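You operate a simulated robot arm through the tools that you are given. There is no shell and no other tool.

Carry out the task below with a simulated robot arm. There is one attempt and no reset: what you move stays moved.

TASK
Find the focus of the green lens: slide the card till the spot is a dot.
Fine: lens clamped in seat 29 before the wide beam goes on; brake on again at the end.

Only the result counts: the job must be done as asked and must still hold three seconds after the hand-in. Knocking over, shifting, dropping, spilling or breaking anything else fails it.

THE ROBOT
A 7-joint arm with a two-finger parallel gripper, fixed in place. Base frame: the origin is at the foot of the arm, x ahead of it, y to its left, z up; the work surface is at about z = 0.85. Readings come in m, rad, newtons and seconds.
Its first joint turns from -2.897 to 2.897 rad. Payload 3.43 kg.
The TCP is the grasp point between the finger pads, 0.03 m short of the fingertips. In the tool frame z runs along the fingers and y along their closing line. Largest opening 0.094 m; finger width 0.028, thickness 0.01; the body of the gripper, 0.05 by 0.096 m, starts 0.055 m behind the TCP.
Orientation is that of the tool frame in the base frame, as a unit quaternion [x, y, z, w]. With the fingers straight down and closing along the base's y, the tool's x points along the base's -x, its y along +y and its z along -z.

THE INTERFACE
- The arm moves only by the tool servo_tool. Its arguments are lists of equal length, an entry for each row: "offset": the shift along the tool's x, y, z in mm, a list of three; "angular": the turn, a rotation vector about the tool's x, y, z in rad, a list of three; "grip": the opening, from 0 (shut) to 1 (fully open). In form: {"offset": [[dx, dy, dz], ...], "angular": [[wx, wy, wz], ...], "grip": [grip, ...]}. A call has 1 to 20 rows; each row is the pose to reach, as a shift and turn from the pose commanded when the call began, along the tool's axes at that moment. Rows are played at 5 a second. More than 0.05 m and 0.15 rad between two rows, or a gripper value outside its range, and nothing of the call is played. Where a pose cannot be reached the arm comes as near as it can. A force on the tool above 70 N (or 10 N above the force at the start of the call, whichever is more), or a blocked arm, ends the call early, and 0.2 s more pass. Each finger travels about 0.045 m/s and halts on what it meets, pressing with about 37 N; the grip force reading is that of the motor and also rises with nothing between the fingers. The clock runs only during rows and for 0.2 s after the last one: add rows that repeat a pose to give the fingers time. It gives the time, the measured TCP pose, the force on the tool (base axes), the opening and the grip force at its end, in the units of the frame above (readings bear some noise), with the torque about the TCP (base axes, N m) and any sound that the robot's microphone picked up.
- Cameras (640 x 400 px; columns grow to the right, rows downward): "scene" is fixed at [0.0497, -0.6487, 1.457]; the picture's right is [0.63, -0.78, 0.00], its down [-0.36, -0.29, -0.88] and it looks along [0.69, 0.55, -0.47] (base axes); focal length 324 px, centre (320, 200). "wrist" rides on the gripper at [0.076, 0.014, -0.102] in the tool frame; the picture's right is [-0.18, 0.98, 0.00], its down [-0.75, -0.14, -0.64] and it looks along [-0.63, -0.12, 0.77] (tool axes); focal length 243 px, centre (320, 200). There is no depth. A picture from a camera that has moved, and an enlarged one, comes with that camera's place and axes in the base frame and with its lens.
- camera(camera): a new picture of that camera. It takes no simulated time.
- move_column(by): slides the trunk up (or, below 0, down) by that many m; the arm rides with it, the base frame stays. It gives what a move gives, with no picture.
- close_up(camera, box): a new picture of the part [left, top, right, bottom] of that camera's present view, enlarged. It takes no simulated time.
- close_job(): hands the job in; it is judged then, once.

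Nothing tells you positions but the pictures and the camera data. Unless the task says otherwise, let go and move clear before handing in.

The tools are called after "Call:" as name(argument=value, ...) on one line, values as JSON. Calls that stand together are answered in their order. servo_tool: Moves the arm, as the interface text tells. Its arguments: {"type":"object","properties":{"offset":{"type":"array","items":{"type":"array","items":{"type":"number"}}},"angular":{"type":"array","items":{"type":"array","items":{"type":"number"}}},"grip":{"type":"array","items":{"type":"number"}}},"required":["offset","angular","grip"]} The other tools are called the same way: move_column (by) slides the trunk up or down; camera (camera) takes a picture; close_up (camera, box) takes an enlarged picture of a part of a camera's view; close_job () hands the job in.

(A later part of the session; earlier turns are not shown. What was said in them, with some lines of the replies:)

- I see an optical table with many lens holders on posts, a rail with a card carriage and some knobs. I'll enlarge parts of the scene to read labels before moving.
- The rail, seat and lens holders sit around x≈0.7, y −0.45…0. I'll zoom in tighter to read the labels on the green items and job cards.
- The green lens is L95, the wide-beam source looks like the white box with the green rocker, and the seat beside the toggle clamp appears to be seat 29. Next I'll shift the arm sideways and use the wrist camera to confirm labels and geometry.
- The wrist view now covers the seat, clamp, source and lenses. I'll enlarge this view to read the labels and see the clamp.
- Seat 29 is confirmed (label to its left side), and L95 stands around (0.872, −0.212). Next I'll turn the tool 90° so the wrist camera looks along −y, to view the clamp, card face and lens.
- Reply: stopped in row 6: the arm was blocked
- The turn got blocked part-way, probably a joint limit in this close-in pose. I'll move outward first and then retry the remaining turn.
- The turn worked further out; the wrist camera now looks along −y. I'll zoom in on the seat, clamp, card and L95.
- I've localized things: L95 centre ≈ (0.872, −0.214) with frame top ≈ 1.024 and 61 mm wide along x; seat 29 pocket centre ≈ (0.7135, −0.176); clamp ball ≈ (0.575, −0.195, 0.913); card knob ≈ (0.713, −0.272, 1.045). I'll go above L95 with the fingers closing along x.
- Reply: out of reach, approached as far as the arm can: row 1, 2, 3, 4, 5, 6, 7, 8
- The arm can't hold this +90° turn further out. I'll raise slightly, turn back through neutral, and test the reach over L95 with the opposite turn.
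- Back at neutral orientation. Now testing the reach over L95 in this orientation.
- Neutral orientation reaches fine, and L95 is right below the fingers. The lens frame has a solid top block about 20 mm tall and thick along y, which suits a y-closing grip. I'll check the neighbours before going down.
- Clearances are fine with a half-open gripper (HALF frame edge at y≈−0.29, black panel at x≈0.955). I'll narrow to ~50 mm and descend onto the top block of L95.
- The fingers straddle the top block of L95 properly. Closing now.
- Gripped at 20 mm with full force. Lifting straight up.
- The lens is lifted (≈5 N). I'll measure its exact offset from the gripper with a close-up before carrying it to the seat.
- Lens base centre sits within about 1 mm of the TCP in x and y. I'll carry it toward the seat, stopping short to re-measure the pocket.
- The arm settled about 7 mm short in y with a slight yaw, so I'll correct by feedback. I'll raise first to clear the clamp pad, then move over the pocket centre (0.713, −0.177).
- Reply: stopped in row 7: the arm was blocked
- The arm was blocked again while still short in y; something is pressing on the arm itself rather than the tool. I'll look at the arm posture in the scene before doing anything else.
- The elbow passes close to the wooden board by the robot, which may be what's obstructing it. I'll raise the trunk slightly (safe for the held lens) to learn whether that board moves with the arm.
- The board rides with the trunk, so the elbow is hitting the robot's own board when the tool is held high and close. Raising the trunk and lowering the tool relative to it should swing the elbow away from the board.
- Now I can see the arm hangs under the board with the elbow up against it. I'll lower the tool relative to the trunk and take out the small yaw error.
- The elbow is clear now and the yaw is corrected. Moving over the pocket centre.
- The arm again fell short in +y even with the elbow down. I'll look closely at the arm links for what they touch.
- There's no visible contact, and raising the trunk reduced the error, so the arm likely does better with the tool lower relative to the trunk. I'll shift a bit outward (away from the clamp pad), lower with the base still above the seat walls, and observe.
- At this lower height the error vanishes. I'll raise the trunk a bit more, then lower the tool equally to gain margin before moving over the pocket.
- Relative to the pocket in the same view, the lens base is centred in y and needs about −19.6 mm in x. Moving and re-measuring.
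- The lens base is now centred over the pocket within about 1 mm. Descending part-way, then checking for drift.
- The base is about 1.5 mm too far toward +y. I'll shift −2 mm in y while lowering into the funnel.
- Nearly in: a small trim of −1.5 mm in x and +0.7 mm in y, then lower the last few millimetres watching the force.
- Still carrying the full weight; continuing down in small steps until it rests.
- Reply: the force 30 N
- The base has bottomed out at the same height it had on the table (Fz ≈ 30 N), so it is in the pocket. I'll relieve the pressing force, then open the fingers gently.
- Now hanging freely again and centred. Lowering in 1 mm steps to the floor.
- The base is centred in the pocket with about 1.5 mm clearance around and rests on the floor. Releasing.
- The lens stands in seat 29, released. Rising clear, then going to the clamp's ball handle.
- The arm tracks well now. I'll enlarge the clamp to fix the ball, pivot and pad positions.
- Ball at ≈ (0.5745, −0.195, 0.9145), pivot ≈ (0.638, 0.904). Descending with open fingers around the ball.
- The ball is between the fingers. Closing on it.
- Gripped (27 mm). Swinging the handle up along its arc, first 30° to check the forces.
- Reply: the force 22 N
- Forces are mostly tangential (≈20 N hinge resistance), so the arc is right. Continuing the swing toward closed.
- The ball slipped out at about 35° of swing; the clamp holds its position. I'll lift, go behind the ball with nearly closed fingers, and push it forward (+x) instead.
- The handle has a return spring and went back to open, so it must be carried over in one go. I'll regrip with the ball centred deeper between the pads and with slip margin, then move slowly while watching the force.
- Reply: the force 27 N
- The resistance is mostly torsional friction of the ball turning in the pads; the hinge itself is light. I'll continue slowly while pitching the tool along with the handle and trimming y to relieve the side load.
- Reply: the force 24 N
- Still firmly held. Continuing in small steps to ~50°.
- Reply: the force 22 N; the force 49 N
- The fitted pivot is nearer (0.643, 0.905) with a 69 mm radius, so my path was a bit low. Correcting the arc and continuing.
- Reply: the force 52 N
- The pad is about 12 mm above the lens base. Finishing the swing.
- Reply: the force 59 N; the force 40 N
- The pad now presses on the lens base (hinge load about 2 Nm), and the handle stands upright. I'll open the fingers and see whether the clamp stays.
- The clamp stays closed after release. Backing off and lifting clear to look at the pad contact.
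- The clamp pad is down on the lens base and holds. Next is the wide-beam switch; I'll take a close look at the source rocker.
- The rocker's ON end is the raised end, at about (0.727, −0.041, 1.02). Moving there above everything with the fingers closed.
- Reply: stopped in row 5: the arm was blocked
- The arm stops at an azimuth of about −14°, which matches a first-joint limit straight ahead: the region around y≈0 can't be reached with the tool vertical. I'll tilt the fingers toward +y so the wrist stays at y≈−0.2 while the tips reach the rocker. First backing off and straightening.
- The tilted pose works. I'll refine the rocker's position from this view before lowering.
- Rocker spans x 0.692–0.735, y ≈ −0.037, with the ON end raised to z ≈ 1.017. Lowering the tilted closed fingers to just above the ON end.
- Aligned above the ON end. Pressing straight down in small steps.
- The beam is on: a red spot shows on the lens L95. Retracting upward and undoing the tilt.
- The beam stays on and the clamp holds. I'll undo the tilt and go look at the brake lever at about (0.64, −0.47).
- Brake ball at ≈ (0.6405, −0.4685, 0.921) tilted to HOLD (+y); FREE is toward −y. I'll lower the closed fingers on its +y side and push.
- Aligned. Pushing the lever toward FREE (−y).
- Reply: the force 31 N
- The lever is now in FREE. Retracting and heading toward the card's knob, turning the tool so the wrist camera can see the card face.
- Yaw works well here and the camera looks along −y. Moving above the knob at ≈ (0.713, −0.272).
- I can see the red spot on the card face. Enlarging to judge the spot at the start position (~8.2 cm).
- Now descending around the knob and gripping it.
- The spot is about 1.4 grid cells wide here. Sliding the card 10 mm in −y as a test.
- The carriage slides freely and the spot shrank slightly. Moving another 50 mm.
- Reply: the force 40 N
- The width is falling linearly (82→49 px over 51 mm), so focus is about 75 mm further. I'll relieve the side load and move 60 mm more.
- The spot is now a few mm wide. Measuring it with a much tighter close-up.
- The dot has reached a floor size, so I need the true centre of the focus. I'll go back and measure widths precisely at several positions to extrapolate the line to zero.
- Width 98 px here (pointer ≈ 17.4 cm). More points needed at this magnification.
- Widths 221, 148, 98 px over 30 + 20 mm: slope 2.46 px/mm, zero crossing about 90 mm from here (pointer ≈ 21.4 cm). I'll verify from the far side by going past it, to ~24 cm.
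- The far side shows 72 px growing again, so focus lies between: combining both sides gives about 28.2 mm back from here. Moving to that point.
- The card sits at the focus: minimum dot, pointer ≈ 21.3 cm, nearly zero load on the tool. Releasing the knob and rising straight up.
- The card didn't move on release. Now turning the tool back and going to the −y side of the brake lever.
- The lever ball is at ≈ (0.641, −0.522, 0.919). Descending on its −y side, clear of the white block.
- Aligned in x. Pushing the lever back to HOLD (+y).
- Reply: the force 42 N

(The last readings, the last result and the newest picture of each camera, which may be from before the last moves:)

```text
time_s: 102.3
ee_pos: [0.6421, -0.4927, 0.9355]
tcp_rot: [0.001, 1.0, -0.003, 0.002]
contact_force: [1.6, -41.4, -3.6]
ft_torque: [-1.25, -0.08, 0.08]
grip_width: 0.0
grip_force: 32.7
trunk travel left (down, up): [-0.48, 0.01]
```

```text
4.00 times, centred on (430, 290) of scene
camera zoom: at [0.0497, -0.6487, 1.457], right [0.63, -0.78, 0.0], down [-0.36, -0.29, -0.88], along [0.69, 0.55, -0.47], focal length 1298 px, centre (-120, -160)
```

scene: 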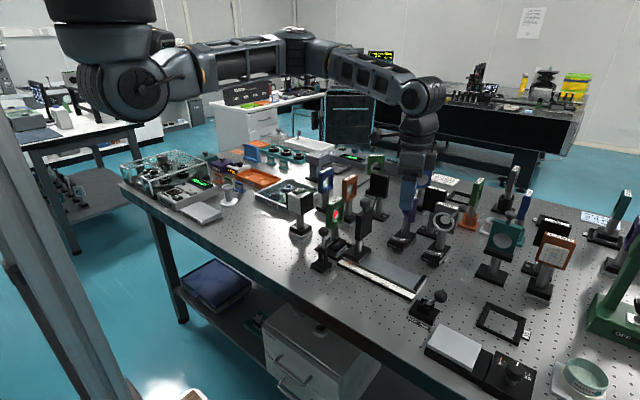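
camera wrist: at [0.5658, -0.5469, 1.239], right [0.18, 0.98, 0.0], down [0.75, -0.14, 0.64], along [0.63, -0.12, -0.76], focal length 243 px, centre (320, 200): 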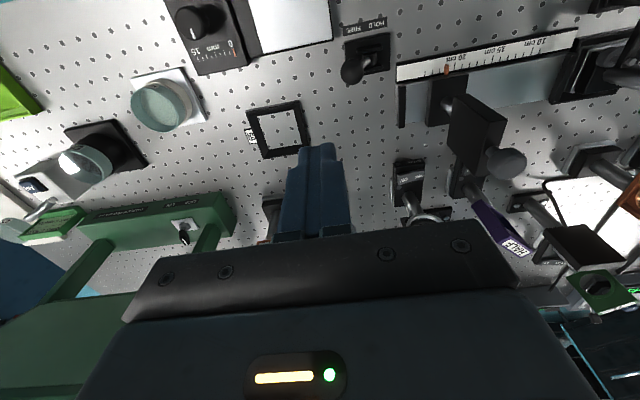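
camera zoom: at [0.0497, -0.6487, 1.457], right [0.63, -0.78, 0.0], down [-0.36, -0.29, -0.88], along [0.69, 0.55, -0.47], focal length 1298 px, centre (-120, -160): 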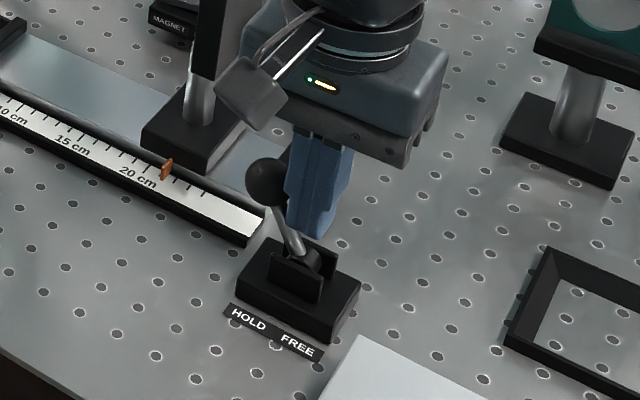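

The lever is back in HOLD at its stop. Backing off and rising clear, then verifying everything.

Call:
servo_tool(offset=[[0, -14, 0], [0, -18, -30], [0, -22, -75], [0, -30, -120], [0, -40, -165], [0, -40, -200], [0, -40, -200]], angular=[[0, 0, 0], [0, 0, 0], [0, 0, 0], [0, 0, 0], [0, 0, 0], [0, 0, 0], [0, 0, 0]], grip=[0, 0, 0, 0, 0, 0, 0])

Call:
camera(camera="scene")

Call:
close_up(camera="scene", box=[290, 180, 450, 330])

Call:
close_up(camera="scene", box=[385, 265, 425, 290])

Call:
close_up(camera="scene", box=[306, 190, 370, 270])

```text
time_s: 103.9
ee_pos: [0.6438, -0.5278, 1.1341]
tcp_rot: [0.0, 1.0, 0.0, 0.002]
contact_force: [0.4, -0.3, -0.4]
ft_torque: [-0.01, 0.0, 0.01]
grip_width: 0.0001
grip_force: 32.9
trunk travel left (down, up): [-0.48, 0.01]
```

```text
taken
```

scene: 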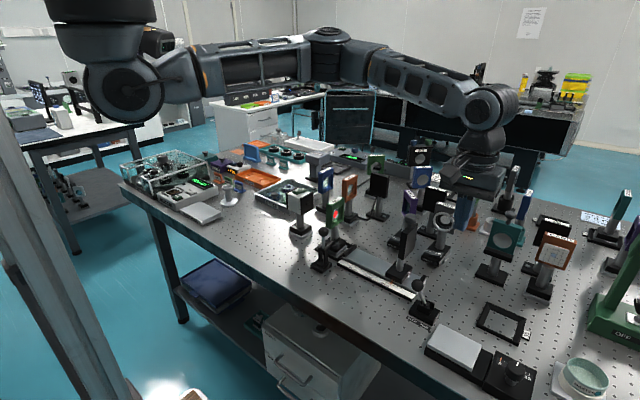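

```text
2.67 times, centred on (370, 255) of scene
camera zoom: at [0.0497, -0.6487, 1.457], right [0.63, -0.78, 0.0], down [-0.36, -0.29, -0.88], along [0.69, 0.55, -0.47], focal length 865 px, centre (187, 53)
```

zoom: 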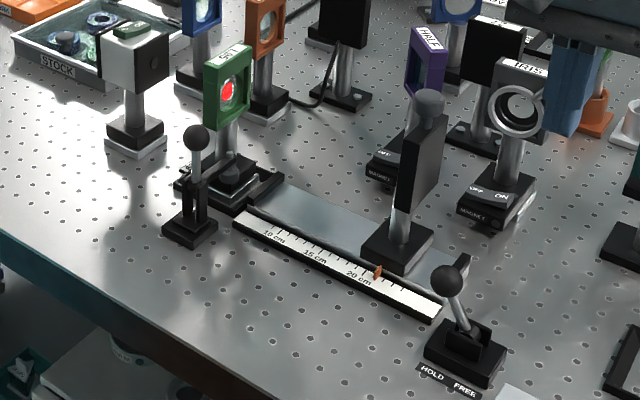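

```text
16.00 times, centred on (405, 278) of scene
camera zoom: at [0.0497, -0.6487, 1.457], right [0.63, -0.78, 0.0], down [-0.36, -0.29, -0.88], along [0.69, 0.55, -0.47], focal length 5192 px, centre (-1040, -1040)
```

zoom: 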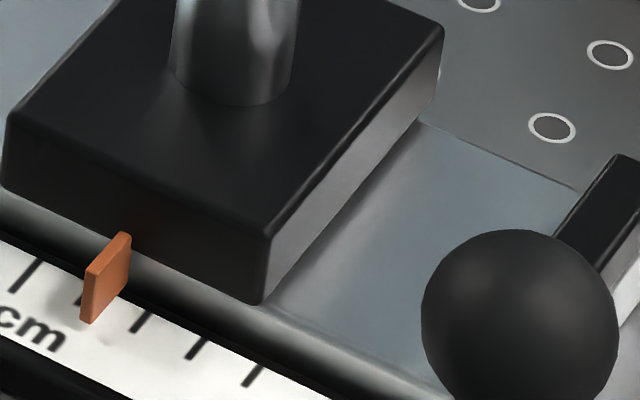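

```text
5.00 times, centred on (338, 230) of scene
camera zoom: at [0.0497, -0.6487, 1.457], right [0.63, -0.78, 0.0], down [-0.36, -0.29, -0.88], along [0.69, 0.55, -0.47], focal length 1623 px, centre (230, 50)
```

zoom: 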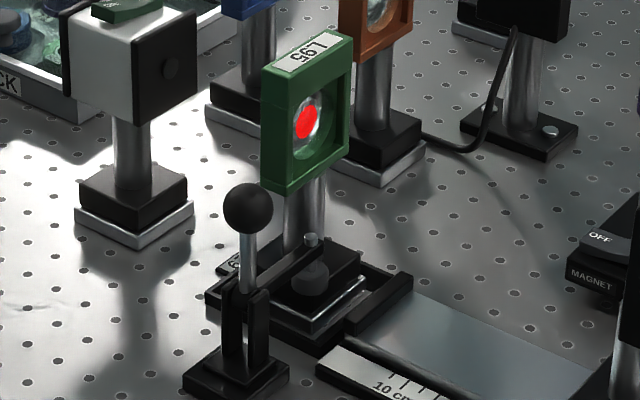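

Everything checks out: L95 is in seat 29 with the clamp down, the beam is on, the card is at the focus with its pointer unmoved, and the brake is back in HOLD. The arm is clear of everything, so I'm handing in.

Call:
close_job()

```text
The job is handed in.
```

The card is at the focus of the green lens (L95), at about 21.3 cm on the rail scale. I've handed the job in; it hasn't reported a result back yet.

- **Lens:** L95 sits in seat 29 with the toggle clamp closed on its base. I clamped it before switching the beam on. The clamp took a second try because the handle slipped back open the first time, but it has held since.
- **Focus:** I measured the spot's width on both sides of the focus and set the card midway. Near the focus the spot stops shrinking at a minimum dot size over a few centimetres, so that midpoint is an estimate, good to roughly 1–2 mm.
- **Brake:** it is back on HOLD, and the pointer didn't move when I let go of the card or set the brake.
- **Beam and arm:** I left the wide beam on. The arm is clear of everything, and the pictures show nothing else moved.
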